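You operate a simulated robot arm through the tools that you are given. There is no shell and no other tool.

Carry out the task below with a simulated two-armed robot. There is one attempt and no reset: what you move stays moved.

## Task
Glue the white felt square on the cart's beige square block and press it down.
Fine: yellow brush over the block's top, back in its tin; square in the middle; leave the others. Set down upright: yellow brush. A coat counts when it lies all over at full strength: go over it till it gets no stronger.
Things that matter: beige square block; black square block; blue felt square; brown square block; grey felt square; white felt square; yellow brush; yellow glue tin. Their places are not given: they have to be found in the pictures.

Only the result counts: the job must be done as asked and must still hold three seconds after the hand-in. Knocking over, shifting, dropping, spilling or breaking anything else fails it.

## Robot
Two 7-joint arms with fingered hands on one trunk that stands fixed in place. Base frame: the origin is at the foot of the trunk, x ahead of it, y to its left, z up; the work surface is at about z = 620. Readings come in mm, rad, newtons and seconds.
The left shoulder is at [70, 166, 1018], the right one opposite. With the tool pointing down near the work surface each hand reaches from about 100 to 940 mm from the base axis, measured 20 degrees to its own side. Payload 4.1 kg a hand.
The tool frame of a hand sits at the grasp point between the pads (the TCP): z along the fingers, y along the line on which they close. The tips reach 32 mm beyond it. Largest opening 108 mm; the body of the gripper starts 38 mm behind the TCP. The gripper is a hand of 4 fingers: y runs from the thumb to the fingers, the wrist lies at [-16, -108, -186] in the tool frame.
Orientation is told as [roll, pitch, yaw] about the base's x, y, z axes, in that order, counted from this pose: with the fingers straight down and the wrist toward the robot, the tool's x, y and z point along [0, 1, 0], [1, 0, 0] and [0, 0, -1] of the base frame.

## Interface
- The arms move only by the tool arm_command. It takes "left_moves", "right_moves" or both (then of equal length, played together; a hand with none holds still); each is a list of rows, each a list of 2 entries, a list of its own where there are three numbers: the shift along the tool's x, y, z in mm, then the turn, a rotation vector about the tool's x, y, z in rad. In form: [[[x, y, z], [ax, ay, az]], ...]. A call has 1 to 20 rows; each row is the pose to reach, as a shift and turn from the pose commanded when the call began, along the tool's axes at that moment. Rows are played at 5 a second. More than 50 mm and 0.15 rad between two rows, and nothing of the call is played. Where a pose cannot be reached the arm comes as near as it can. A force on the tool above 40 N (or 10 N above the force at the start of the call, whichever is more), or a blocked arm, ends the call early, and 0.2 s more pass. In this call time passes only in rows, and 0.2 s behind the last. The reply holds the time, the measured pose of the TCP, the force on the tool along the base axes, the opening and the grip force, in the units named above and with some noise, with the torque about the TCP (base axes, N m) and any sound that the robot's microphone picked up.
- Cameras (640 x 400 px; columns grow to the right, rows downward): "scene" is now at [137, 31.1, 1248.9]; the picture's right is [0.43, -0.90, 0.00], its down [-0.51, -0.24, -0.82] and it looks along [0.74, 0.35, -0.57] (base axes); focal length 312 px, centre (320, 200). "left" rides on the left gripper at [-64, -93, -131] in its tool frame; the picture's right is [-0.80, -0.28, 0.53], its down [0.55, -0.71, 0.45] and it looks along [0.25, 0.65, 0.72] (tool axes); focal length 247 px, centre (320, 200). "right" rides on the right gripper at [64, -93, -132] in its tool frame; the picture's right is [-0.80, 0.28, -0.53], its down [-0.55, -0.71, 0.45] and it looks along [-0.25, 0.65, 0.72] (tool axes); focal length 247 px, centre (320, 200).
- camera(camera): a new picture of that camera. It takes no simulated time.
- move_column(by): slides the trunk up (or, below 0, down) by that many mm; the arms and the scene camera ride with it, the base frame stays. It gives what a move gives, with no picture.
- set_fingers(index, middle, ring, thumb_bend, hand): sets how far each is bent, from 0 (flat) to 1 (curled in); at 0.3 the hand is open as for a grip, at 0.7 the pads meet at the TCP. One left out holds its place. A second passes; each finger stops where it meets its share of the squeeze, and holds until it gets a number again. It is the only way to open and close the hand. It gives what a move gives, with no picture; readings hold the bend of each and the force on the fingers (four entries, about 0 where the hand has none), thumb and palm.
- pan_tilt(pan, tilt): turns the head with the scene camera to pan (to the left, within 1.501 rad either way) and tilt (down, from -0.506 to 1.204), counted from straight ahead of the robot. It gives what a move gives.
- pixel_to_xyz(camera, pixels): for up to 12 pixels [column, row] of the newest picture of that camera ("zoom" is the newest enlarged one), the place [x, y, z] in the base frame of the surface seen there, good to about 3 mm, but the place of the scene camera against the robot may be out by one fixed shift of up to 12 mm in any direction. It takes no simulated time.
- inspect(camera, box): a new picture of the part [left, top, right, bottom] of that camera's present view, enlarged. It takes no simulated time.
- finish_job(): hands the job in; it is judged then, once.

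Leave the grippers open and the arms clear of the work at the hand-in unless told otherwise.

The tools are called as name(argument=value, ...) on one line, values as JSON. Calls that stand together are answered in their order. arm_command: Moves the arms, as the interface text tells. Its arguments: {"type":"object","properties":{"left_moves":{"type":"array","items":{"type":"array"}},"right_moves":{"type":"array","items":{"type":"array"}}},"required":[]} The other tools are called the same way: move_column (by) slides the trunk up or down; set_fingers (index, middle, ring, thumb_bend, hand) moves the fingers one by one; pan_tilt (pan, tilt) turns the head that bears the scene camera; camera (camera) takes a picture; pixel_to_xyz (camera, pixels) gives the place of the surface under pixels of a picture; inspect (camera, box) takes an enlarged picture of a part of a camera's view; finish_job () hands the job in.

At the start:

```text
time_s: 0.0
left_ee_pos: [464.8, 488.0, 1045.0]
left_tcp_rot: [0.0, 0.0, 0.001]
left_contact_force: [1.0, 0.2, -0.2]
left_torque: [0.0, 0.0, 0.01]
left_gripper_width: 107.7
left_grasp_force: 0.2
left_shape: jaw
left_bend: [0.3, 0.3, 0.3, 0.3]
left_finger forces: [0.1, 0.1, 0.0, 0.0, 0.0, 0.1]
right_ee_pos: [674.3, 56.4, 1013.8]
right_tcp_rot: [-0.001, 0.0, 0.001]
right_contact_force: [0.5, 0.2, -0.6]
right_torque: [0.02, 0.01, 0.0]
right_gripper_width: 107.6
right_grasp_force: 0.1
right_shape: jaw
right_bend: [0.3, 0.3, 0.3, 0.3]
right_finger forces: [0.1, 0.1, 0.0, 0.0, 0.0, 0.1]
trunk travel left (down, up): [-525.0, 415.0]
head pan, tilt: [0.443, 0.602]
```

scene: 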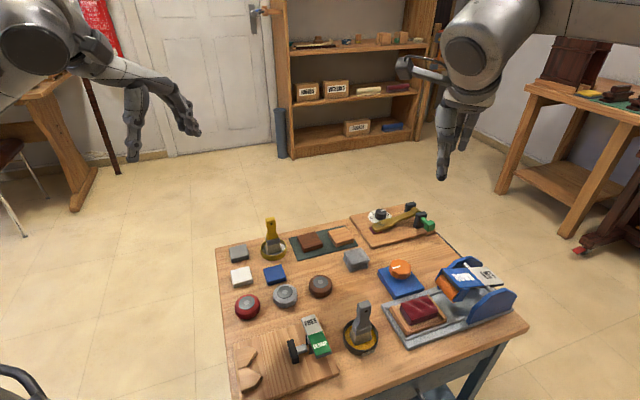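
right: 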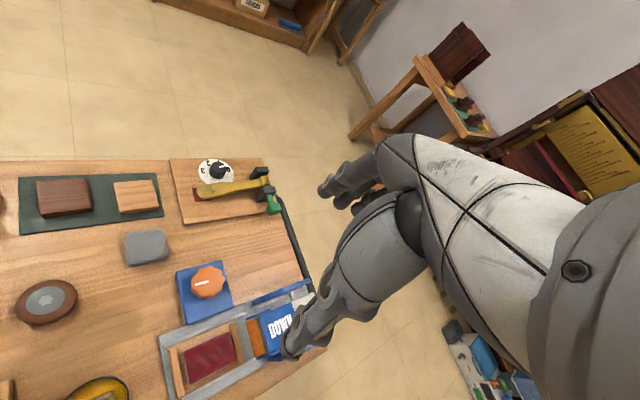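
left: 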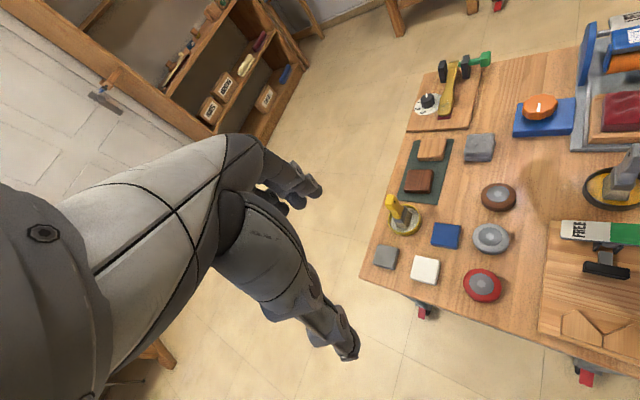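

I see the cart with felt squares at the left (grey, white, blue), a tin with a yellow brush near (271,245), a second tin with a grey brush near (360,335), and blocks on a green mat near (310,240). First I take enlarged pictures to identify things.

inspect(camera="scene", box=[210, 200, 370, 300])

inspect(camera="scene", box=[210, 200, 530, 400])

inspect(camera="left", box=[350, 120, 550, 320])

```text
4.00 times, centred on (290, 250) of scene
```

zoom: 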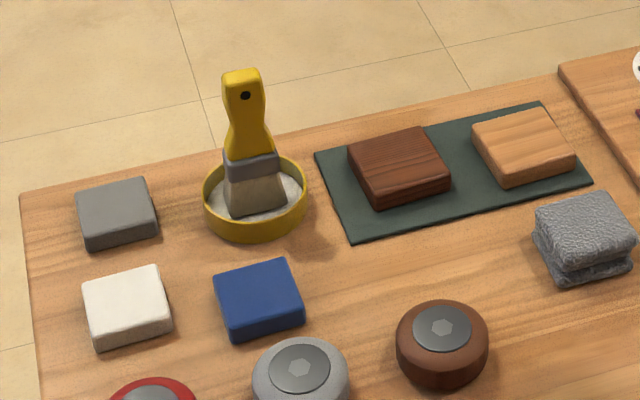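

```text
2.00 times, centred on (370, 300) of scene
```

zoom: 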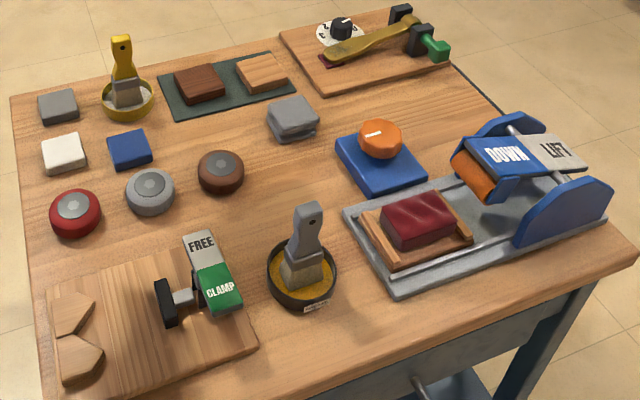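

```text
2.00 times, centred on (450, 220) of left
```

zoom: 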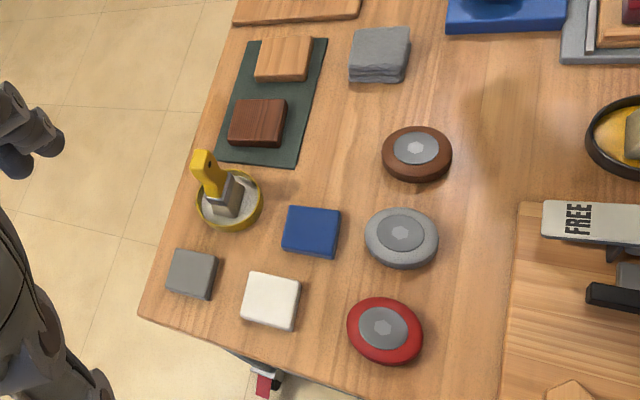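

The cart holds a brown and a beige block on a green mat, three felt squares, and two brushes in tins. No black block is in sight yet, so I turn the head to look at the right table.

pan_tilt(pan=-0.3, tilt=0.5)

camera(camera="scene")

inspect(camera="scene", box=[320, 0, 640, 200])

```text
time_s: 1.1
left_ee_pos: [464.4, 487.4, 1046.1]
left_tcp_rot: [-0.001, 0.0, 0.002]
left_contact_force: [-0.7, -0.6, -0.3]
left_torque: [0.05, -0.03, 0.01]
left_gripper_width: 107.6
left_grasp_force: 0.1
left_shape: jaw
left_bend: [0.3, 0.3, 0.3, 0.3]
left_finger forces: [0.0, 0.0, 0.1, 0.1, 0.0, 0.0]
right_ee_pos: [674.4, 55.8, 1015.3]
right_tcp_rot: [0.0, 0.0, 0.001]
right_contact_force: [0.3, 0.0, -0.6]
right_torque: [-0.01, 0.0, 0.02]
right_gripper_width: 107.3
right_grasp_force: 0.0
right_shape: jaw
right_bend: [0.3, 0.3, 0.3, 0.3]
right_finger forces: [0.1, 0.0, 0.0, 0.0, 0.0, 0.1]
trunk travel left (down, up): [-525.0, 415.0]
head pan, tilt: [-0.3, 0.499]
```

```text
taken
```

scene: 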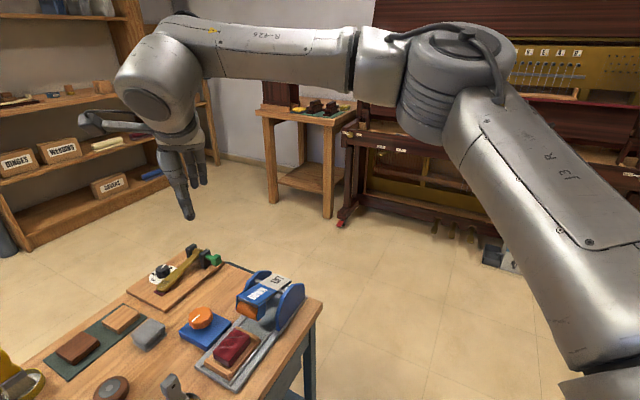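

```text
2.00 times, centred on (480, 100) of scene
```

zoom: 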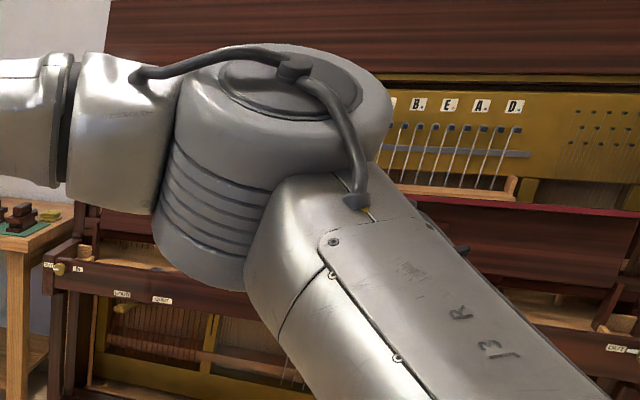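

The right side shows the piano and a small table; nothing black and square on the cart yet. I look left and straight at the cart next.

pan_tilt(pan=0.5, tilt=0.85)

camera(camera="scene")

inspect(camera="scene", box=[160, 100, 320, 200])

inspect(camera="scene", box=[300, 180, 460, 280])

```text
time_s: 2.2
left_ee_pos: [463.7, 487.0, 1046.3]
left_tcp_rot: [0.001, 0.001, 0.001]
left_contact_force: [-0.1, 0.0, 0.0]
left_torque: [0.0, -0.03, 0.01]
left_gripper_width: 107.6
left_grasp_force: 0.0
left_shape: jaw
left_bend: [0.3, 0.3, 0.3, 0.3]
left_finger forces: [0.1, 0.0, 0.1, 0.1, 0.1, 0.0]
right_ee_pos: [674.6, 55.4, 1014.5]
right_tcp_rot: [0.001, -0.001, -0.001]
right_contact_force: [0.4, -0.2, -0.3]
right_torque: [-0.04, 0.02, -0.03]
right_gripper_width: 107.6
right_grasp_force: 0.0
right_shape: jaw
right_bend: [0.3, 0.3, 0.3, 0.3]
right_finger forces: [0.1, 0.0, 0.1, 0.0, 0.0, 0.0]
trunk travel left (down, up): [-525.0, 415.0]
head pan, tilt: [0.499, 0.85]
```

```text
taken
```

scene: 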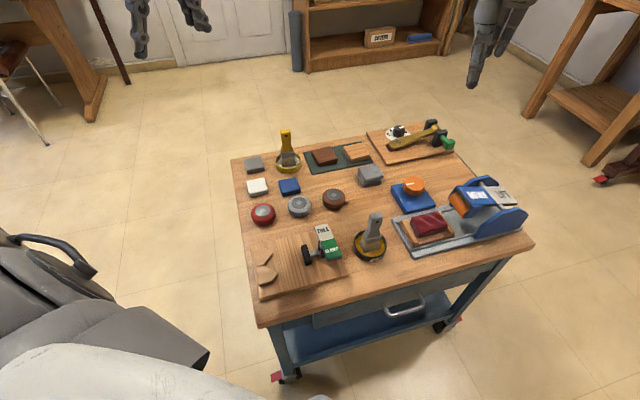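

```text
4.00 times, centred on (240, 150) of scene
```

zoom: 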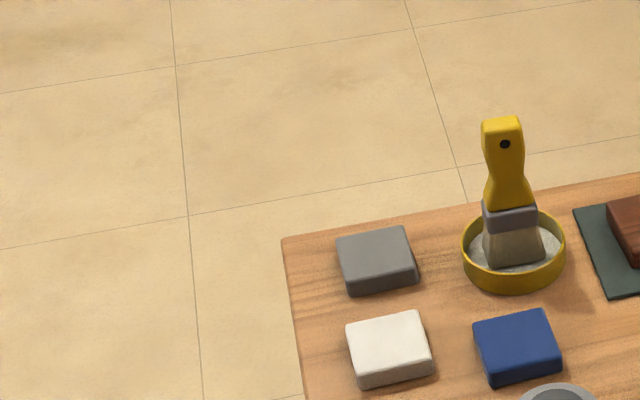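

```text
4.00 times, centred on (380, 230) of scene
```

zoom: 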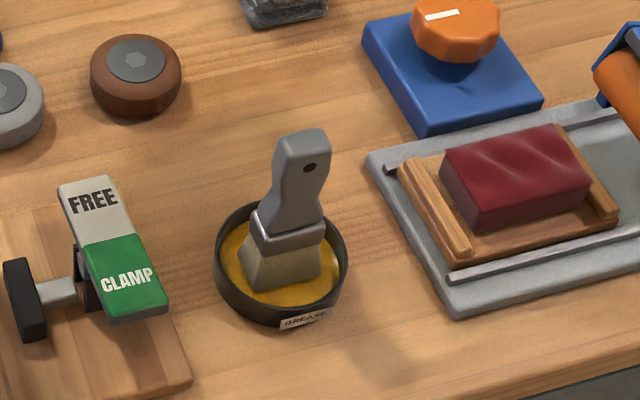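

The black tin at (369,243) is labelled GREASE with the grey brush, so it is the wrong one; the yellow tin with the yellow brush at (287,160) is the glue. I read the places of the tin, brush, felt and blocks.

pixel_to_xyz(camera="scene", pixels=[[257, 186], [289, 185], [254, 163], [322, 155], [356, 152], [286, 133], [287, 150], [280, 166], [300, 203], [263, 213], [370, 175], [333, 197]])

inspect(camera="scene", box=[240, 120, 400, 220])

```text
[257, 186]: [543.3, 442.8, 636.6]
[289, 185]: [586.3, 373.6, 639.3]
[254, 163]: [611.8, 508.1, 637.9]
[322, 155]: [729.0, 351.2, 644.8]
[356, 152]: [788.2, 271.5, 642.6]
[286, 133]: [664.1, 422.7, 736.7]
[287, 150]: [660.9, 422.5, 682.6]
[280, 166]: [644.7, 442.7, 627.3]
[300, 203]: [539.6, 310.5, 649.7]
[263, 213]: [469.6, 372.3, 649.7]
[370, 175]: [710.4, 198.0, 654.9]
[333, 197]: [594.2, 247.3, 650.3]
```

```text
4.00 times, centred on (320, 170) of scene
```

zoom: 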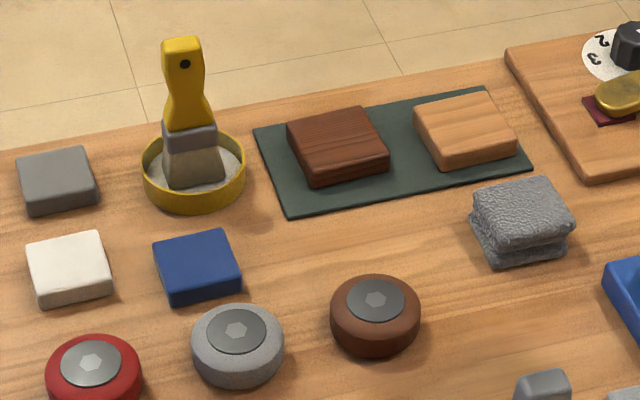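

Now I use the left hand's camera (not subject to the shift) for better places: white felt near (425,270), brush near (396,212), beige block near (432,150).

inspect(camera="left", box=[370, 180, 470, 300])

inspect(camera="left", box=[380, 120, 500, 220])

```text
3.33 times, centred on (420, 240) of left
```

zoom: 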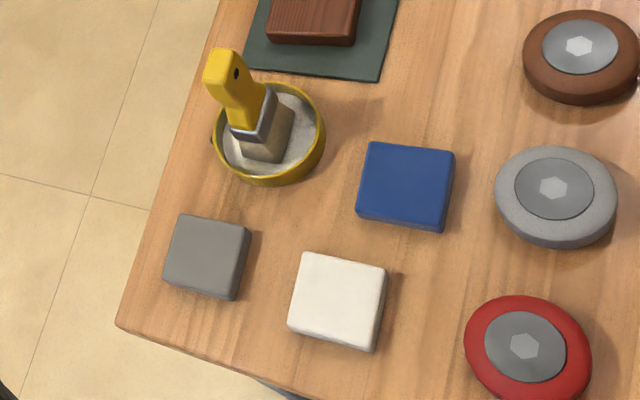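

```text
4.00 times, centred on (440, 170) of left
```

zoom: 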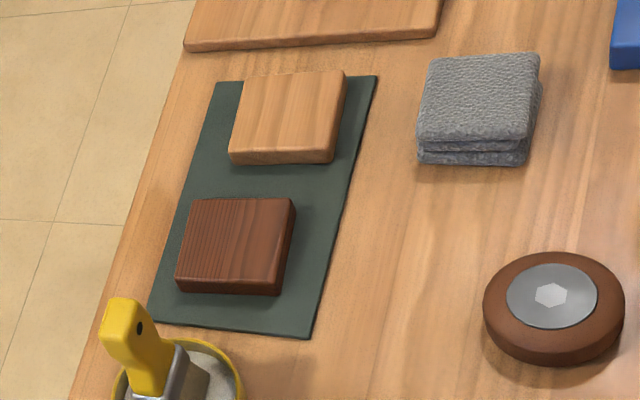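

In this enlarged picture I see the beige block's top with corners about (247,74), (345,72), (330,152), (231,150). I read those places and the brown block's corners plus the brush top.

pixel_to_xyz(camera="zoom", pixels=[[250, 77], [341, 76], [327, 150], [234, 148], [288, 112], [195, 203], [289, 202], [276, 282], [182, 278], [110, 310], [128, 305], [120, 325]])

inspect(camera="left", box=[370, 180, 470, 300])

pixel_to_xyz(camera="zoom", pixels=[[307, 256], [384, 268], [372, 342], [292, 325], [338, 298], [211, 55], [236, 50], [243, 112], [225, 115], [270, 95], [232, 134], [265, 142]])

```text
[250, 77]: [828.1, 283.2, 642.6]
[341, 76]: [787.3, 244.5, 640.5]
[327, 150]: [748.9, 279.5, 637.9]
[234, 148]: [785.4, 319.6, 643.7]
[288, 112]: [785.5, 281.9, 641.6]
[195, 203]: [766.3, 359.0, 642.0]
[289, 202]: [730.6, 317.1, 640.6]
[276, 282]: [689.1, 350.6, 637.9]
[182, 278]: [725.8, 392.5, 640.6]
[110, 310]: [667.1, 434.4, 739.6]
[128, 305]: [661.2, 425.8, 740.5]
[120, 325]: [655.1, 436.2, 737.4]
```

```text
3.33 times, centred on (420, 240) of left
```

zoom: 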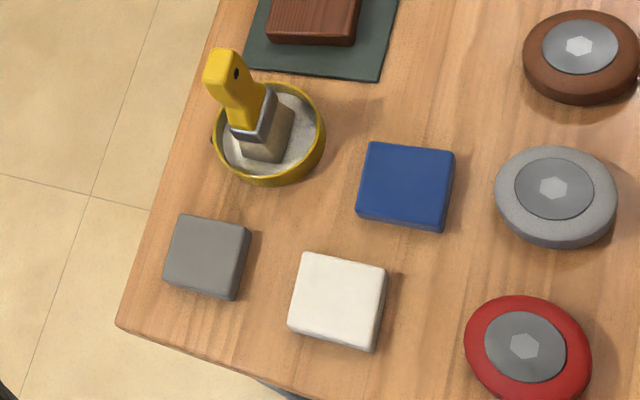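

```text
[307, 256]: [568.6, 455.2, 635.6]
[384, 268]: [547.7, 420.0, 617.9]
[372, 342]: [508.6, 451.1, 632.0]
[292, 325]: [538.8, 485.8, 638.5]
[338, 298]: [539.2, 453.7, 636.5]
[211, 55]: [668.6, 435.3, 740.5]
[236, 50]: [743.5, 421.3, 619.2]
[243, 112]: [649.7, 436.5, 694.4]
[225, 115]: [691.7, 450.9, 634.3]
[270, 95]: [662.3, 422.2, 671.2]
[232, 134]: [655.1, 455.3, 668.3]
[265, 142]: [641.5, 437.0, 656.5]
```

From the hand camera: beige block centre about (786,282), top z ≈ 641, turned about 45°; white felt centre about (540,453), top z ≈ 636; brush top about (664,431,740). I move the left hand nearer, to about (545,414,790), to look at the brush closely.

arm_command(left_moves=[[[-10, 10, 32], [0, 0, 0]], [[-20, 20, 64], [0, 0, 0]], [[-30, 30, 96], [0, 0, 0]], [[-40, 40, 128], [0, 0, 0]], [[-50, 50, 160], [0, 0, 0]], [[-60, 60, 192], [0, 0, 0]], [[-68, 70, 224], [0, 0, 0]], [[-74, 80, 255], [0, 0, 0]]])

camera(camera="left")

camera(camera="scene")

```text
time_s: 4.0
left_ee_pos: [545.4, 414.1, 791.2]
left_tcp_rot: [-0.001, -0.001, 0.003]
left_contact_force: [0.0, 0.8, 0.0]
left_torque: [0.03, 0.0, -0.01]
left_gripper_width: 107.7
left_grasp_force: 0.0
left_shape: jaw
left_bend: [0.3, 0.3, 0.3, 0.3]
left_finger forces: [0.1, 0.0, 0.0, 0.1, 0.0, 0.1]
right_ee_pos: [674.9, 56.4, 1014.1]
right_tcp_rot: [0.0, 0.0, 0.0]
right_contact_force: [-0.1, 0.8, 0.1]
right_torque: [-0.02, 0.01, -0.02]
right_gripper_width: 107.7
right_grasp_force: 0.1
right_shape: jaw
right_bend: [0.3, 0.3, 0.3, 0.3]
right_finger forces: [0.0, 0.0, 0.0, 0.0, 0.0, 0.0]
trunk travel left (down, up): [-525.0, 415.0]
head pan, tilt: [0.499, 0.85]
```

```text
taken
```

left: 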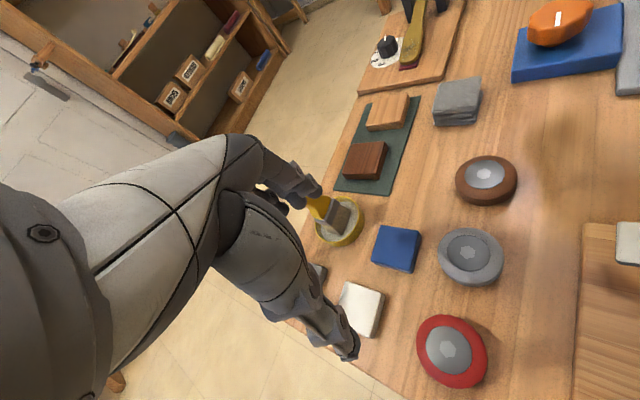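

```text
taken
```

scene: 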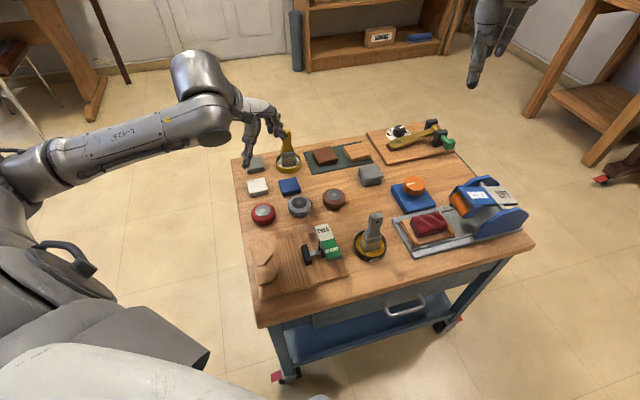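

The hand's own fingers hide the brush's top; I see the ferrule and tin at (338,218). I enlarge that and read the tin's rim and ferrule.

inspect(camera="left", box=[300, 170, 396, 250])

inspect(camera="scene", box=[240, 110, 320, 180])

```text
5.00 times, centred on (348, 210) of left
```

zoom: 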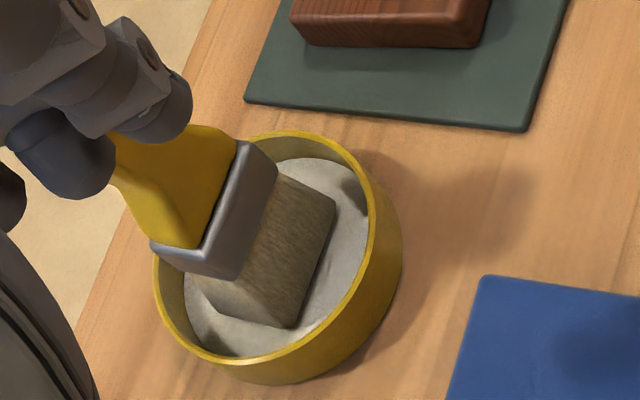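

```text
5.71 times, centred on (280, 145) of scene
```

zoom: 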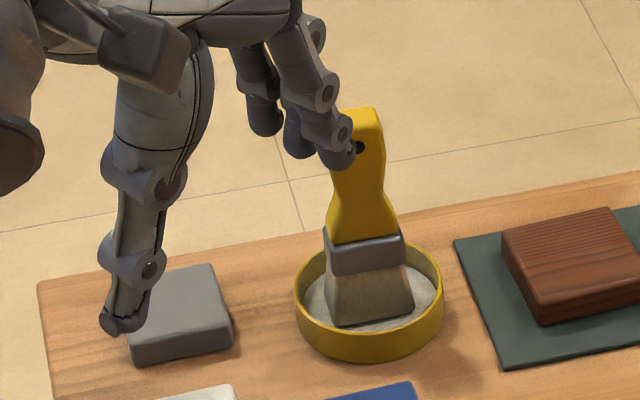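

I re-take the left enlargement and read ferrule corners, the bristle corners and tin rim points from it.

inspect(camera="left", box=[300, 170, 396, 250])

pixel_to_xyz(camera="zoom", pixels=[[246, 147], [273, 168], [155, 247], [228, 272], [200, 243], [230, 150], [327, 205], [287, 320], [270, 134], [370, 190], [330, 335], [215, 352]])

pixel_to_xyz(camera="zoom", pixels=[[384, 215], [388, 250], [372, 290], [162, 300], [180, 330], [250, 366], [300, 134], [340, 155], [340, 270], [345, 230], [310, 165], [185, 210]])

```text
5.00 times, centred on (348, 210) of left
```

zoom: 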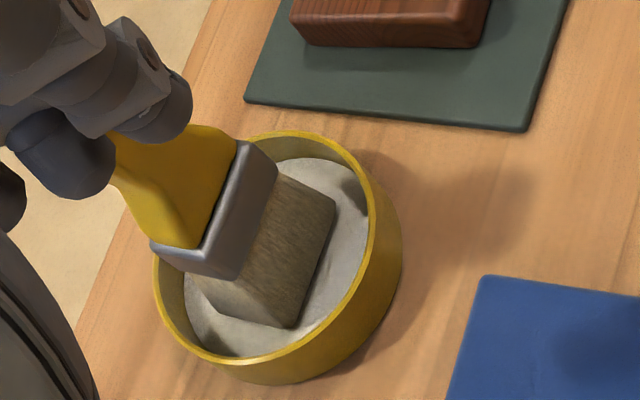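

```text
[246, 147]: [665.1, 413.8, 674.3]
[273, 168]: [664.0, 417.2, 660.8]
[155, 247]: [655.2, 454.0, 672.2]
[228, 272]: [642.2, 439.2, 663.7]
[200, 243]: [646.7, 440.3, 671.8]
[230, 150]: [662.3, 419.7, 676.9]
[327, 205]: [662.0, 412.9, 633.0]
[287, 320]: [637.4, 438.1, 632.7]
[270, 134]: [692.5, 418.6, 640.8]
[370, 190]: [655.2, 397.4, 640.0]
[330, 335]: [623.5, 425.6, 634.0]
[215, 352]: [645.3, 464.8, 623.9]
```

```text
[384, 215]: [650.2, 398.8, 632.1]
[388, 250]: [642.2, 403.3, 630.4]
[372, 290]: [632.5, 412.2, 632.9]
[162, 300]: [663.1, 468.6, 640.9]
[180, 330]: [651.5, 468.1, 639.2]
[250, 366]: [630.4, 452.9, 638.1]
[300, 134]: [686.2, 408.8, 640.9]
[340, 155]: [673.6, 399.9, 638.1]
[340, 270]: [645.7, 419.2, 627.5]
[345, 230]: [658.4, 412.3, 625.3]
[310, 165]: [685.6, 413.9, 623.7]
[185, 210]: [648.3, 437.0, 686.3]
```

The tin's rim fits a circle centred near (657.5,432.5) of radius 36 at z 640, glue at about z 625. The brush stands upright, centre about (660,434), its broad side along about (-0.7,0.7), so I turn the hand by yaw ≈ +0.77 to close on the thin side. I move over it at z ≈ 810, clear of its top at 740.

arm_command(left_moves=[[[0, 0, -18], [0, 0, -0.128]], [[4, 23, -20], [0, 0, -0.257]], [[8, 46, -20], [0, 0, -0.385]], [[12, 69, -20], [0, 0, -0.513]], [[16, 92, -20], [0, 0, -0.642]], [[20, 115, -20], [0, 0, -0.77]], [[20, 115, -20], [0, 0, -0.77]]])

inspect(camera="scene", box=[220, 70, 380, 190])

camera(camera="left")

```text
time_s: 5.6
left_ee_pos: [659.1, 434.7, 810.3]
left_tcp_rot: [-0.001, 0.001, 0.773]
left_contact_force: [-0.6, -0.1, -0.4]
left_torque: [0.03, 0.02, 0.0]
left_gripper_width: 107.7
left_grasp_force: 0.1
left_shape: jaw
left_bend: [0.3, 0.3, 0.3, 0.3]
left_finger forces: [0.0, 0.0, 0.0, 0.0, 0.0, 0.1]
right_ee_pos: [673.0, 55.1, 1014.7]
right_tcp_rot: [-0.001, 0.0, -0.001]
right_contact_force: [-0.5, -0.4, -1.0]
right_torque: [-0.02, -0.01, -0.02]
right_gripper_width: 107.7
right_grasp_force: 0.0
right_shape: jaw
right_bend: [0.3, 0.3, 0.3, 0.3]
right_finger forces: [0.0, 0.1, 0.0, 0.0, 0.0, 0.0]
trunk travel left (down, up): [-525.0, 415.0]
head pan, tilt: [0.499, 0.85]
```

```text
3.33 times, centred on (300, 130) of scene
```

zoom: 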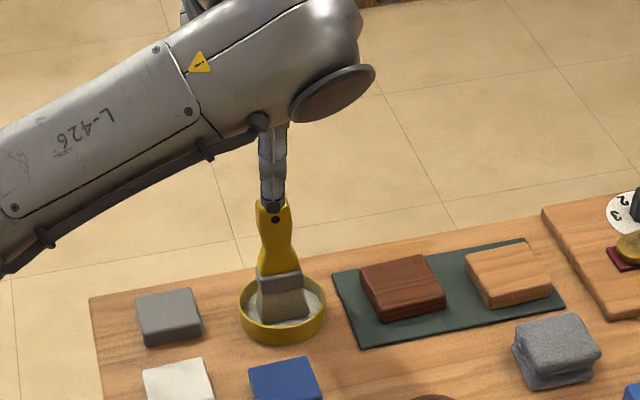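

```text
taken
```

left: 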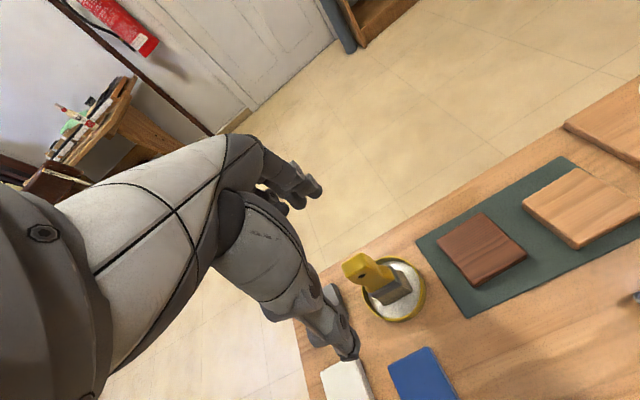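

The hand is above and the brush is in view at (375,280) in the left picture. I enlarge it and read the handle's top and sides.

inspect(camera="left", box=[330, 240, 442, 325])

```text
4.71 times, centred on (386, 282) of left
```

zoom: 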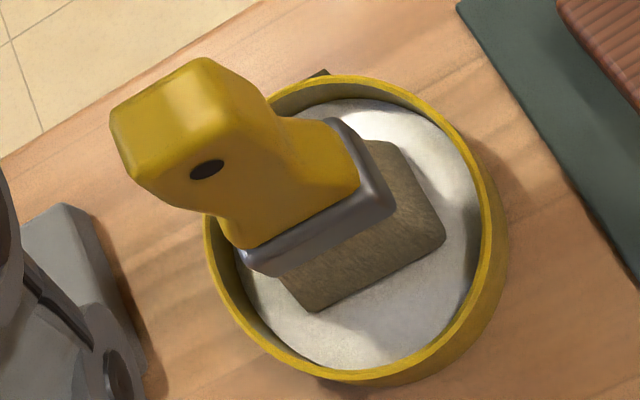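

I read points on the handle's top face, ferrule front edge, and tin rim in this enlargement.

pixel_to_xyz(camera="zoom", pixels=[[118, 112], [203, 65], [240, 95], [140, 178], [180, 115], [250, 262], [393, 205], [260, 245], [357, 185], [345, 130], [310, 310], [440, 230]])

pixel_to_xyz(camera="zoom", pixels=[[340, 80], [440, 120], [485, 185], [490, 250], [450, 330], [370, 372], [290, 358], [225, 300], [210, 240], [450, 280], [350, 355], [400, 120]])

```text
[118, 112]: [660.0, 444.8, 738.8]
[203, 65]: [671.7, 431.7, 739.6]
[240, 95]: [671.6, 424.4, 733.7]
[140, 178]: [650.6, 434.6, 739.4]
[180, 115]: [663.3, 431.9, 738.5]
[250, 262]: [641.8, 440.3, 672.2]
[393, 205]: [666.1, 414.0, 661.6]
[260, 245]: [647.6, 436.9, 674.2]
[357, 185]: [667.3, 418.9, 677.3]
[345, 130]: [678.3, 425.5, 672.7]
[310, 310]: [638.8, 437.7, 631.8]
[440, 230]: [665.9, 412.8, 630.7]
```

```text
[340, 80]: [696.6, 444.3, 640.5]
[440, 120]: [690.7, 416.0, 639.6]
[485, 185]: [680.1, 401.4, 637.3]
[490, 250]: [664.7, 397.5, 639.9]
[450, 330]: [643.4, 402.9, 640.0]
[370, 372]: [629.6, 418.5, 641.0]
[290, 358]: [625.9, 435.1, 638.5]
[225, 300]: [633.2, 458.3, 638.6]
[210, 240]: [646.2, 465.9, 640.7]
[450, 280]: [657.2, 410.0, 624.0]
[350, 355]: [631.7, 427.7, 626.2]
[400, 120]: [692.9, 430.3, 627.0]
```

The handle's top centre is (661,433) at z 739, about 17 mm wide and 14 mm thick; the tin is centred at (661,433) too. The hand is nearly straight above, so I go down to TCP z ≈ 713 with a small sideways correction.

arm_command(left_moves=[[[-1.5, 0.2, 20], [0, 0, 0]], [[-1.5, 0.2, 45], [0, 0, 0]], [[-1.5, 0.2, 70], [0, 0, 0]], [[-1.5, 0.2, 88], [0, 0, 0]], [[-1.5, 0.2, 97], [0, 0, 0]], [[-1.5, 0.2, 97], [0, 0, 0]]])

inspect(camera="scene", box=[220, 90, 340, 190])

inspect(camera="left", box=[240, 150, 400, 270])

```text
time_s: 7.0
left_ee_pos: [660.5, 431.7, 713.6]
left_tcp_rot: [-0.002, 0.002, 0.771]
left_contact_force: [0.4, -0.1, 0.4]
left_torque: [0.03, 0.02, -0.02]
left_gripper_width: 107.7
left_grasp_force: 0.0
left_shape: jaw
left_bend: [0.3, 0.3, 0.3, 0.3]
left_finger forces: [0.0, 0.1, 0.1, 0.0, 0.0, 0.0]
right_ee_pos: [673.4, 55.1, 1014.6]
right_tcp_rot: [0.0, -0.001, 0.001]
right_contact_force: [0.5, -0.2, 1.1]
right_torque: [-0.01, 0.0, -0.02]
right_gripper_width: 107.8
right_grasp_force: 0.1
right_shape: jaw
right_bend: [0.3, 0.3, 0.3, 0.3]
right_finger forces: [0.0, 0.0, 0.0, 0.1, 0.1, 0.0]
trunk travel left (down, up): [-525.0, 415.0]
head pan, tilt: [0.499, 0.85]
```

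```text
4.00 times, centred on (280, 140) of scene
```

zoom: 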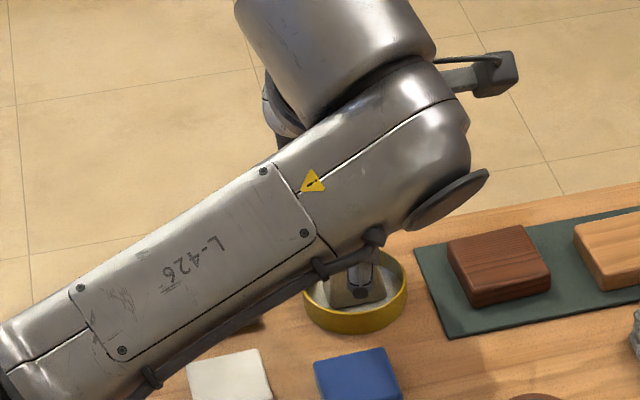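

```text
3.33 times, centred on (320, 210) of left
```

zoom: 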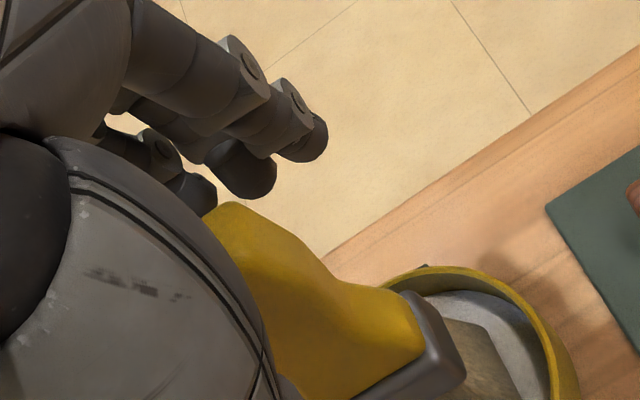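

The handle stands between the thumb (near) and the three fingers (far), no contact yet. I start closing the fingers part-way to 0.5.

set_fingers(hand="left", index=0.52, middle=0.52, ring=0.52, thumb_bend=0.52)

inspect(camera="left", box=[240, 150, 400, 270])

```text
time_s: 8.0
left_ee_pos: [661.2, 431.5, 712.9]
left_tcp_rot: [0.003, 0.001, 0.771]
left_contact_force: [0.0, -0.3, -0.4]
left_torque: [0.0, 0.03, -0.01]
left_gripper_width: 50.8
left_grasp_force: 0.0
left_shape: fingers
left_bend: [0.52, 0.52, 0.52, 0.52]
left_finger forces: [0.1, 0.1, 0.0, 0.1, 0.0, 0.0]
right_ee_pos: [674.2, 55.4, 1014.3]
right_tcp_rot: [0.0, -0.001, -0.001]
right_contact_force: [-0.1, 0.1, 0.2]
right_torque: [0.03, 0.01, -0.01]
right_gripper_width: 107.6
right_grasp_force: 0.0
right_shape: jaw
right_bend: [0.3, 0.3, 0.3, 0.3]
right_finger forces: [0.0, 0.0, 0.1, 0.0, 0.0, 0.1]
trunk travel left (down, up): [-525.0, 415.0]
head pan, tilt: [0.499, 0.85]
```

```text
3.33 times, centred on (320, 210) of left
```

zoom: 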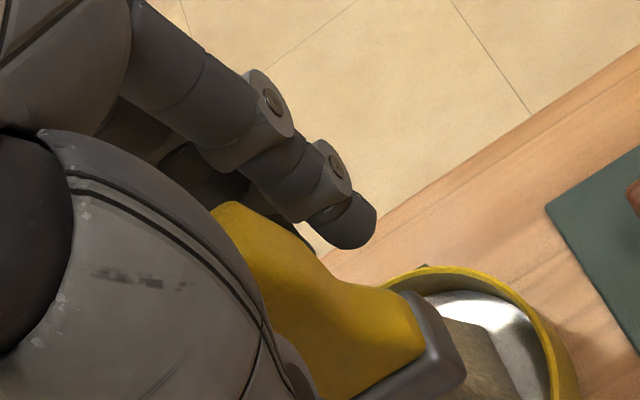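

The fingers are at 51 mm width with no contact. Now I close onto the handle.

set_fingers(hand="left", index=0.72, middle=0.72, ring=0.72, thumb_bend=0.72)

inspect(camera="left", box=[240, 150, 400, 270])

inspect(camera="scene", box=[220, 90, 340, 190])

```text
time_s: 9.0
left_ee_pos: [660.3, 432.0, 712.1]
left_tcp_rot: [-0.001, -0.001, 0.77]
left_contact_force: [-0.4, -0.2, 0.4]
left_torque: [0.02, 0.04, 0.01]
left_gripper_width: 15.1
left_grasp_force: 9.2
left_shape: fingers
left_bend: [0.71, 0.67, 0.72, 0.65]
left_finger forces: [4.9, 4.4, 0.1, 0.1, 9.3, 0.0]
right_ee_pos: [674.8, 55.8, 1013.8]
right_tcp_rot: [0.001, 0.0, 0.001]
right_contact_force: [0.4, 0.7, 0.2]
right_torque: [-0.02, 0.04, -0.03]
right_gripper_width: 107.5
right_grasp_force: 0.0
right_shape: jaw
right_bend: [0.3, 0.3, 0.3, 0.3]
right_finger forces: [0.1, 0.0, 0.0, 0.0, 0.0, 0.0]
trunk travel left (down, up): [-525.0, 415.0]
head pan, tilt: [0.499, 0.85]
```

```text
3.33 times, centred on (320, 210) of left
```

zoom: 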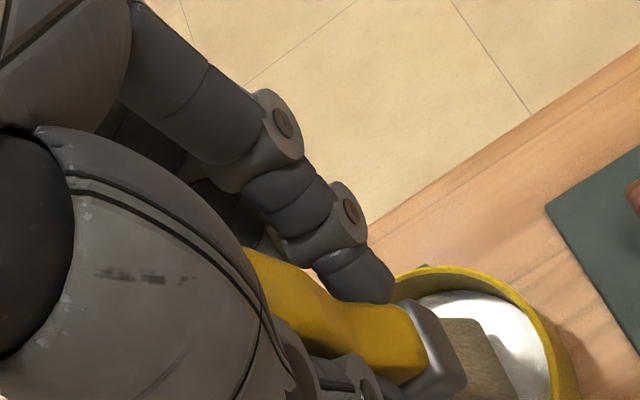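

```text
4.00 times, centred on (280, 140) of scene
```

zoom: 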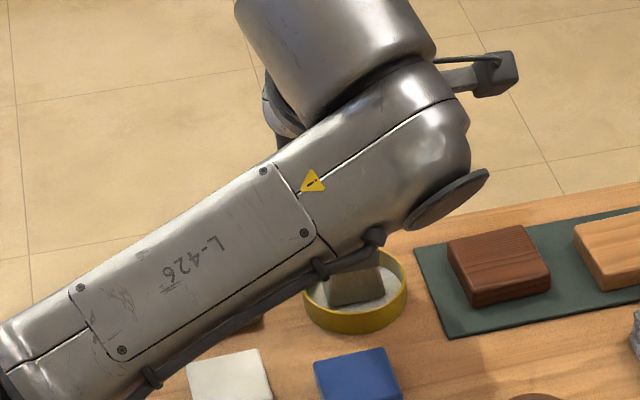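

The brush is held: index 4.9 N, middle 4.4 N, thumb 9.3 N, width 15 mm. I lift it straight up slowly by 70 mm.

arm_command(left_moves=[[[0, 0, -6], [0, 0, 0]], [[0, 0, -14], [0, 0, 0]], [[0, 0, -24], [0, 0, 0]], [[0, 0, -36], [0, 0, 0]], [[0, 0, -48], [0, 0, 0]], [[0, 0, -60], [0, 0, 0]], [[0, 0, -70], [0, 0, 0]]])

camera(camera="left")

camera(camera="scene")

```text
time_s: 10.6
left_ee_pos: [662.2, 431.1, 784.5]
left_tcp_rot: [-0.001, 0.001, 0.772]
left_contact_force: [-0.1, 0.2, -0.8]
left_torque: [0.01, -0.02, 0.03]
left_gripper_width: 15.0
left_grasp_force: 9.1
left_shape: fingers
left_bend: [0.71, 0.67, 0.72, 0.65]
left_finger forces: [4.9, 4.3, 0.0, 0.1, 9.3, 0.0]
right_ee_pos: [673.3, 55.2, 1014.6]
right_tcp_rot: [0.0, -0.001, -0.001]
right_contact_force: [-0.4, 0.4, 0.4]
right_torque: [-0.02, -0.01, -0.02]
right_gripper_width: 107.7
right_grasp_force: 0.1
right_shape: jaw
right_bend: [0.3, 0.3, 0.3, 0.3]
right_finger forces: [0.1, 0.1, 0.0, 0.0, 0.1, 0.1]
trunk travel left (down, up): [-525.0, 415.0]
head pan, tilt: [0.499, 0.85]
```

```text
taken
```

left: 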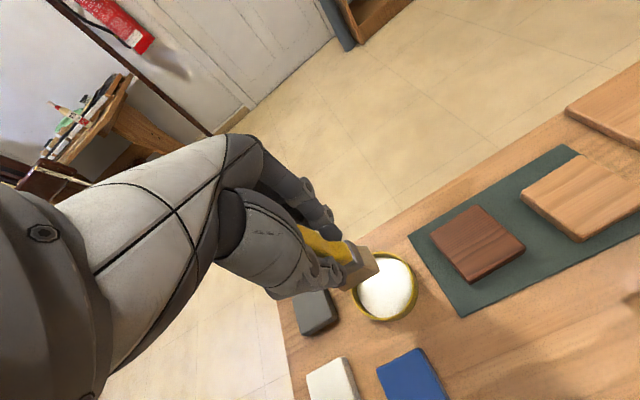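

```text
taken
```

scene: 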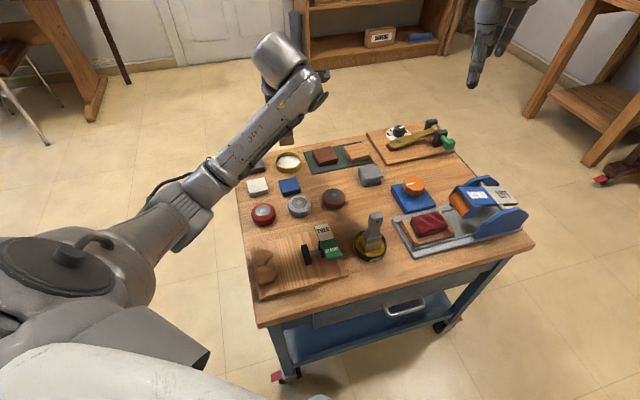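

The brush is up and held firmly. I enlarge the left view to see how the brush hangs and to re-measure the beige block's top, now nearer, around (580,195).

inspect(camera="left", box=[280, 210, 420, 320])

pixel_to_xyz(camera="zoom", pixels=[[340, 130], [320, 115], [300, 145], [410, 180], [437, 205], [325, 285], [440, 225]])

inspect(camera="left", box=[500, 130, 640, 260])

```text
3.64 times, centred on (350, 265) of left
```

zoom: 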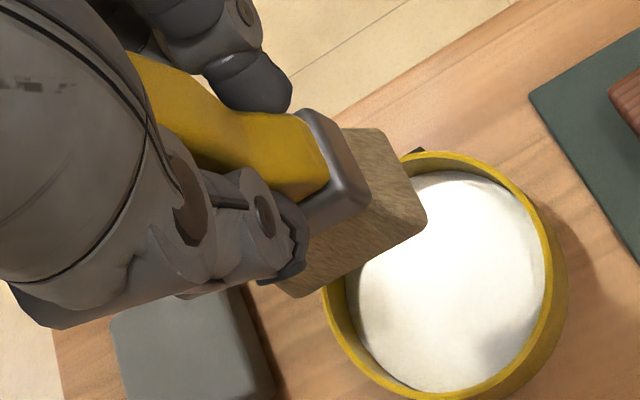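

```text
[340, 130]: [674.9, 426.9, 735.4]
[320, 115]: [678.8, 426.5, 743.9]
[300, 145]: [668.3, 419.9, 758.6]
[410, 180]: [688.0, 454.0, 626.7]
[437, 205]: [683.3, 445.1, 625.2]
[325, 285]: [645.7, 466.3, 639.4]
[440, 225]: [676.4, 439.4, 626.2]
```

```text
3.08 times, centred on (570, 195) of left
```

zoom: 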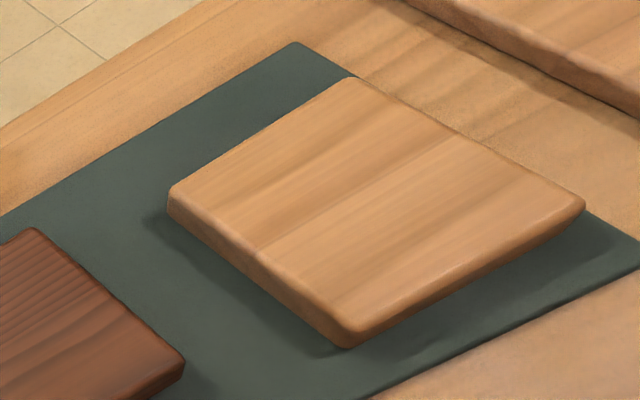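

I read the beige block's top corners from this enlargement: about (352,82), (578,203), (350,325), (175,192), and the middle.

pixel_to_xyz(camera="zoom", pixels=[[353, 84], [572, 203], [348, 318], [180, 193], [370, 200], [460, 140], [265, 135], [260, 258], [460, 262]])

inspect(camera="left", box=[280, 210, 420, 320])

pixel_to_xyz(camera="zoom", pixels=[[380, 140], [418, 205], [410, 225], [350, 255], [300, 285], [285, 285], [350, 180], [320, 215]])

```text
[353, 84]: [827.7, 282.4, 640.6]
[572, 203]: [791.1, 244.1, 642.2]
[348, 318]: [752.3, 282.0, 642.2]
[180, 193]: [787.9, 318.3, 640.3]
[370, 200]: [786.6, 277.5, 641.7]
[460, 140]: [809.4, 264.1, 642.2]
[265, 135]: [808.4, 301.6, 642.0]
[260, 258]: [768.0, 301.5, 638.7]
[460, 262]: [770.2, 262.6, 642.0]
```

```text
3.64 times, centred on (350, 265) of left
```

zoom: 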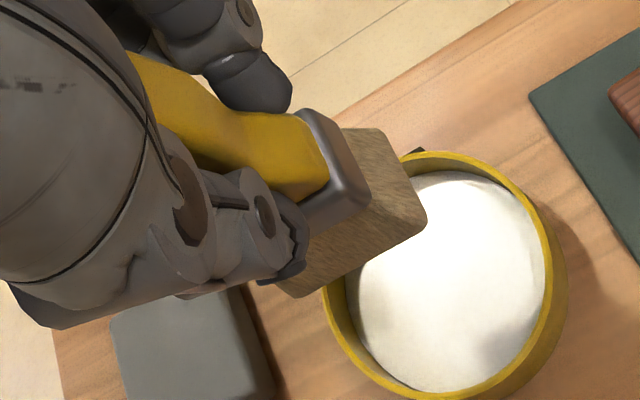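

```text
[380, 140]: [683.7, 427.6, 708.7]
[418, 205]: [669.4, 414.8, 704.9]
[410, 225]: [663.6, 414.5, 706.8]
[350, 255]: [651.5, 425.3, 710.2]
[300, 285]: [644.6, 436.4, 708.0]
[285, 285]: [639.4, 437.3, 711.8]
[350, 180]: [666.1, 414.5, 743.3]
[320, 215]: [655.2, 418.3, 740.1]
```

Beige block centre (790,282), half-diagonal about 38 mm, edges at 45°, top z ≈ 641.5. The brush hangs upright, its bristles about 37 × 19 mm, roughly under the TCP. I carry it level at this height over the block.

arm_command(left_moves=[[[-25, -2, 0], [0, 0, 0]], [[-50, -3, 0], [0, 0, 0]], [[-75, -5, 0], [0, 0, 0]], [[-100, -7, 0], [0, 0, 0]], [[-125, -8, 0], [0, 0, 0]], [[-150, -10, 0], [0, 0, 0]], [[-175, -12, 0], [0, 0, 0]], [[-197.5, -13.3, 0], [0, 0, 0]], [[-197.5, -13.3, 0], [0, 0, 0]]])

camera(camera="left")

inspect(camera="scene", box=[290, 80, 430, 190])

```text
time_s: 12.6
left_ee_pos: [788.2, 280.9, 784.2]
left_tcp_rot: [0.001, 0.002, 0.771]
left_contact_force: [0.2, -0.2, -1.4]
left_torque: [-0.02, 0.0, -0.01]
left_gripper_width: 14.9
left_grasp_force: 8.9
left_shape: fingers
left_bend: [0.71, 0.67, 0.72, 0.65]
left_finger forces: [4.9, 4.2, 0.0, 0.1, 9.2, 0.0]
right_ee_pos: [674.1, 55.6, 1013.5]
right_tcp_rot: [0.0, 0.0, 0.0]
right_contact_force: [0.0, 0.3, 0.4]
right_torque: [0.0, -0.03, 0.0]
right_gripper_width: 107.5
right_grasp_force: 0.1
right_shape: jaw
right_bend: [0.3, 0.3, 0.3, 0.3]
right_finger forces: [0.0, 0.1, 0.1, 0.0, 0.0, 0.0]
trunk travel left (down, up): [-525.0, 415.0]
head pan, tilt: [0.499, 0.85]
```

```text
taken
```

left: 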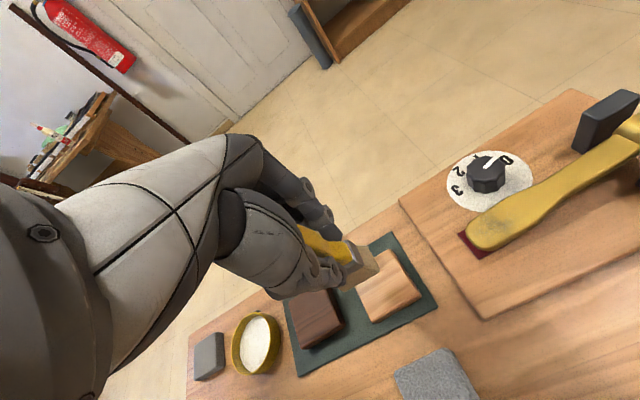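

```text
3.64 times, centred on (360, 135) of scene
```

zoom: 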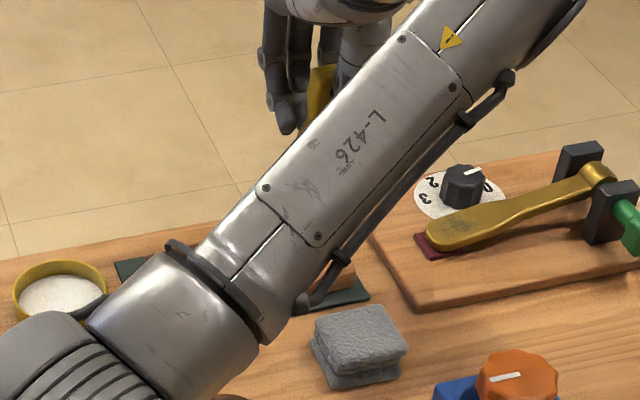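

The brush is over the block. I descend 45 mm, leaving an expected gap of about 10 mm, and check.

arm_command(left_moves=[[[0, 0, 12], [0, 0, 0]], [[0, 0, 24], [0, 0, 0]], [[0, 0, 36], [0, 0, 0]], [[0, 0, 45], [0, 0, 0]], [[0, 0, 45], [0, 0, 0]]])

inspect(camera="left", box=[290, 200, 450, 320])

pixel_to_xyz(camera="zoom", pixels=[[300, 250], [320, 240], [340, 230], [345, 200], [290, 200], [270, 230], [380, 180], [430, 280], [400, 240]])

```text
time_s: 13.8
left_ee_pos: [788.4, 281.6, 737.0]
left_tcp_rot: [-0.001, 0.0, 0.77]
left_contact_force: [0.6, 0.5, -1.1]
left_torque: [-0.02, 0.05, 0.0]
left_gripper_width: 15.2
left_grasp_force: 9.3
left_shape: fingers
left_bend: [0.71, 0.67, 0.72, 0.65]
left_finger forces: [4.9, 4.2, 0.0, 0.0, 9.2, 0.0]
right_ee_pos: [674.9, 56.9, 1014.3]
right_tcp_rot: [-0.001, 0.0, 0.001]
right_contact_force: [-0.4, 0.1, 0.1]
right_torque: [0.01, -0.02, -0.01]
right_gripper_width: 107.9
right_grasp_force: 0.0
right_shape: jaw
right_bend: [0.3, 0.3, 0.3, 0.3]
right_finger forces: [0.0, 0.0, 0.0, 0.0, 0.0, 0.0]
trunk travel left (down, up): [-525.0, 415.0]
head pan, tilt: [0.499, 0.85]
```

```text
3.33 times, centred on (370, 260) of left
```

zoom: 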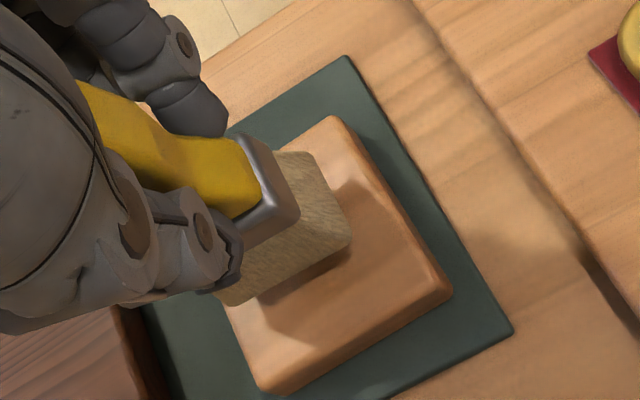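

```text
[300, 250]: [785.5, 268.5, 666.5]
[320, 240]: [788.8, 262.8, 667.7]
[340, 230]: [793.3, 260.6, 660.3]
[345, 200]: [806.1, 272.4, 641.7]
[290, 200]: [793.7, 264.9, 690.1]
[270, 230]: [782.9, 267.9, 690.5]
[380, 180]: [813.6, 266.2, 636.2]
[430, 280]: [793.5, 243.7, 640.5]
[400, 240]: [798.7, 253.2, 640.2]
```

The bristles hover some 10 mm above the block with their shadow just in front. I descend another 7 mm and then creep.

arm_command(left_moves=[[[0, 0, 4], [0, 0, 0]], [[0, 0, 7], [0, 0, 0]], [[0, 0, 7], [0, 0, 0]]])

inspect(camera="left", box=[290, 200, 450, 320])

```text
time_s: 14.6
left_ee_pos: [790.0, 282.4, 730.0]
left_tcp_rot: [-0.001, 0.001, 0.773]
left_contact_force: [-0.8, -0.5, -0.2]
left_torque: [0.02, -0.03, -0.01]
left_gripper_width: 15.0
left_grasp_force: 8.9
left_shape: fingers
left_bend: [0.71, 0.67, 0.72, 0.65]
left_finger forces: [4.8, 4.2, 0.0, 0.1, 9.1, 0.0]
right_ee_pos: [674.8, 55.6, 1014.4]
right_tcp_rot: [0.0, 0.001, 0.0]
right_contact_force: [-0.5, -0.2, 0.7]
right_torque: [0.05, -0.01, 0.01]
right_gripper_width: 107.5
right_grasp_force: 0.0
right_shape: jaw
right_bend: [0.3, 0.3, 0.3, 0.3]
right_finger forces: [0.0, 0.0, 0.0, 0.0, 0.0, 0.0]
trunk travel left (down, up): [-525.0, 415.0]
head pan, tilt: [0.499, 0.85]
```

```text
3.33 times, centred on (370, 260) of left
```

zoom: 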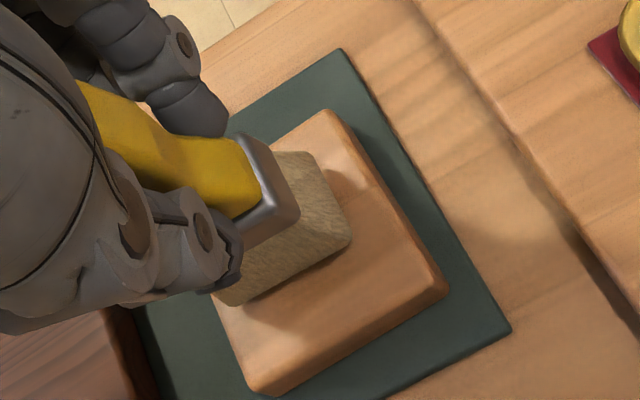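

Still a thin shadow gap, no force. I creep down 3 mm.

arm_command(left_moves=[[[0, 0, 1], [0, 0, 0]], [[0, 0, 2], [0, 0, 0]], [[0, 0, 3], [0, 0, 0]], [[0, 0, 3], [0, 0, 0]]])

inspect(camera="left", box=[290, 200, 450, 320])

```text
time_s: 15.6
left_ee_pos: [788.9, 281.4, 728.1]
left_tcp_rot: [0.001, -0.001, 0.77]
left_contact_force: [1.0, -0.3, 1.2]
left_torque: [-0.01, 0.04, -0.01]
left_gripper_width: 15.2
left_grasp_force: 9.0
left_shape: fingers
left_bend: [0.71, 0.67, 0.72, 0.65]
left_finger forces: [5.1, 4.4, 0.0, 0.1, 9.4, 0.0]
right_ee_pos: [674.2, 54.7, 1015.6]
right_tcp_rot: [0.001, 0.001, 0.0]
right_contact_force: [-0.1, 0.4, -0.1]
right_torque: [0.06, 0.01, 0.02]
right_gripper_width: 107.5
right_grasp_force: 0.0
right_shape: jaw
right_bend: [0.3, 0.3, 0.3, 0.3]
right_finger forces: [0.0, 0.0, 0.1, 0.1, 0.0, 0.1]
trunk travel left (down, up): [-525.0, 415.0]
head pan, tilt: [0.499, 0.85]
```

```text
3.33 times, centred on (370, 260) of left
```

zoom: 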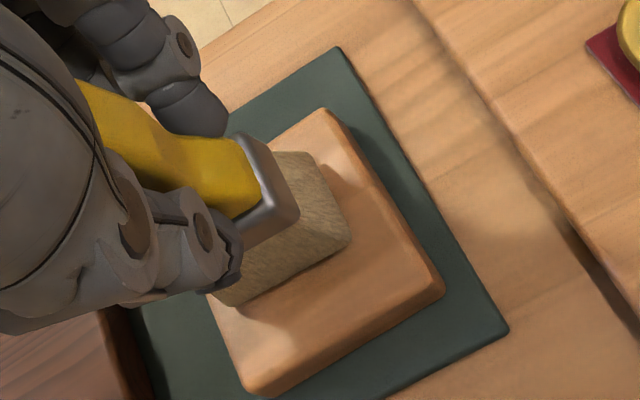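

Force reads about +1 N in z, perhaps first touch. I go 1 mm then 2 mm further and read again.

arm_command(left_moves=[[[0, 0, 1], [0, 0, 0]], [[0, 0, 1.5], [0, 0, 0]], [[0, 0, 1.5], [0, 0, 0]]])

inspect(camera="left", box=[330, 210, 430, 285])

```text
time_s: 16.4
left_ee_pos: [789.2, 280.7, 728.3]
left_tcp_rot: [0.001, -0.002, 0.771]
left_contact_force: [0.4, 0.0, 6.9]
left_torque: [0.0, 0.01, 0.0]
left_gripper_width: 14.8
left_grasp_force: 10.4
left_shape: fingers
left_bend: [0.71, 0.67, 0.72, 0.65]
left_finger forces: [6.0, 5.5, 0.0, 0.0, 9.7, 0.1]
right_ee_pos: [672.9, 55.6, 1014.8]
right_tcp_rot: [0.001, -0.002, 0.0]
right_contact_force: [-0.5, -0.8, 0.0]
right_torque: [-0.01, 0.0, -0.01]
right_gripper_width: 107.7
right_grasp_force: 0.1
right_shape: jaw
right_bend: [0.3, 0.3, 0.3, 0.3]
right_finger forces: [0.1, 0.1, 0.0, 0.0, 0.0, 0.0]
trunk travel left (down, up): [-525.0, 415.0]
head pan, tilt: [0.499, 0.85]
```

```text
5.33 times, centred on (380, 248) of left
```

zoom: 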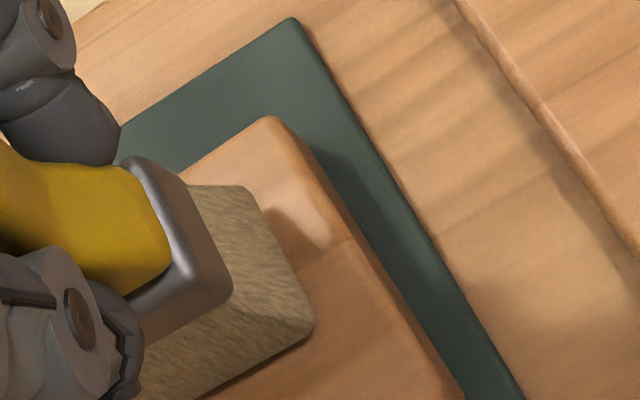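

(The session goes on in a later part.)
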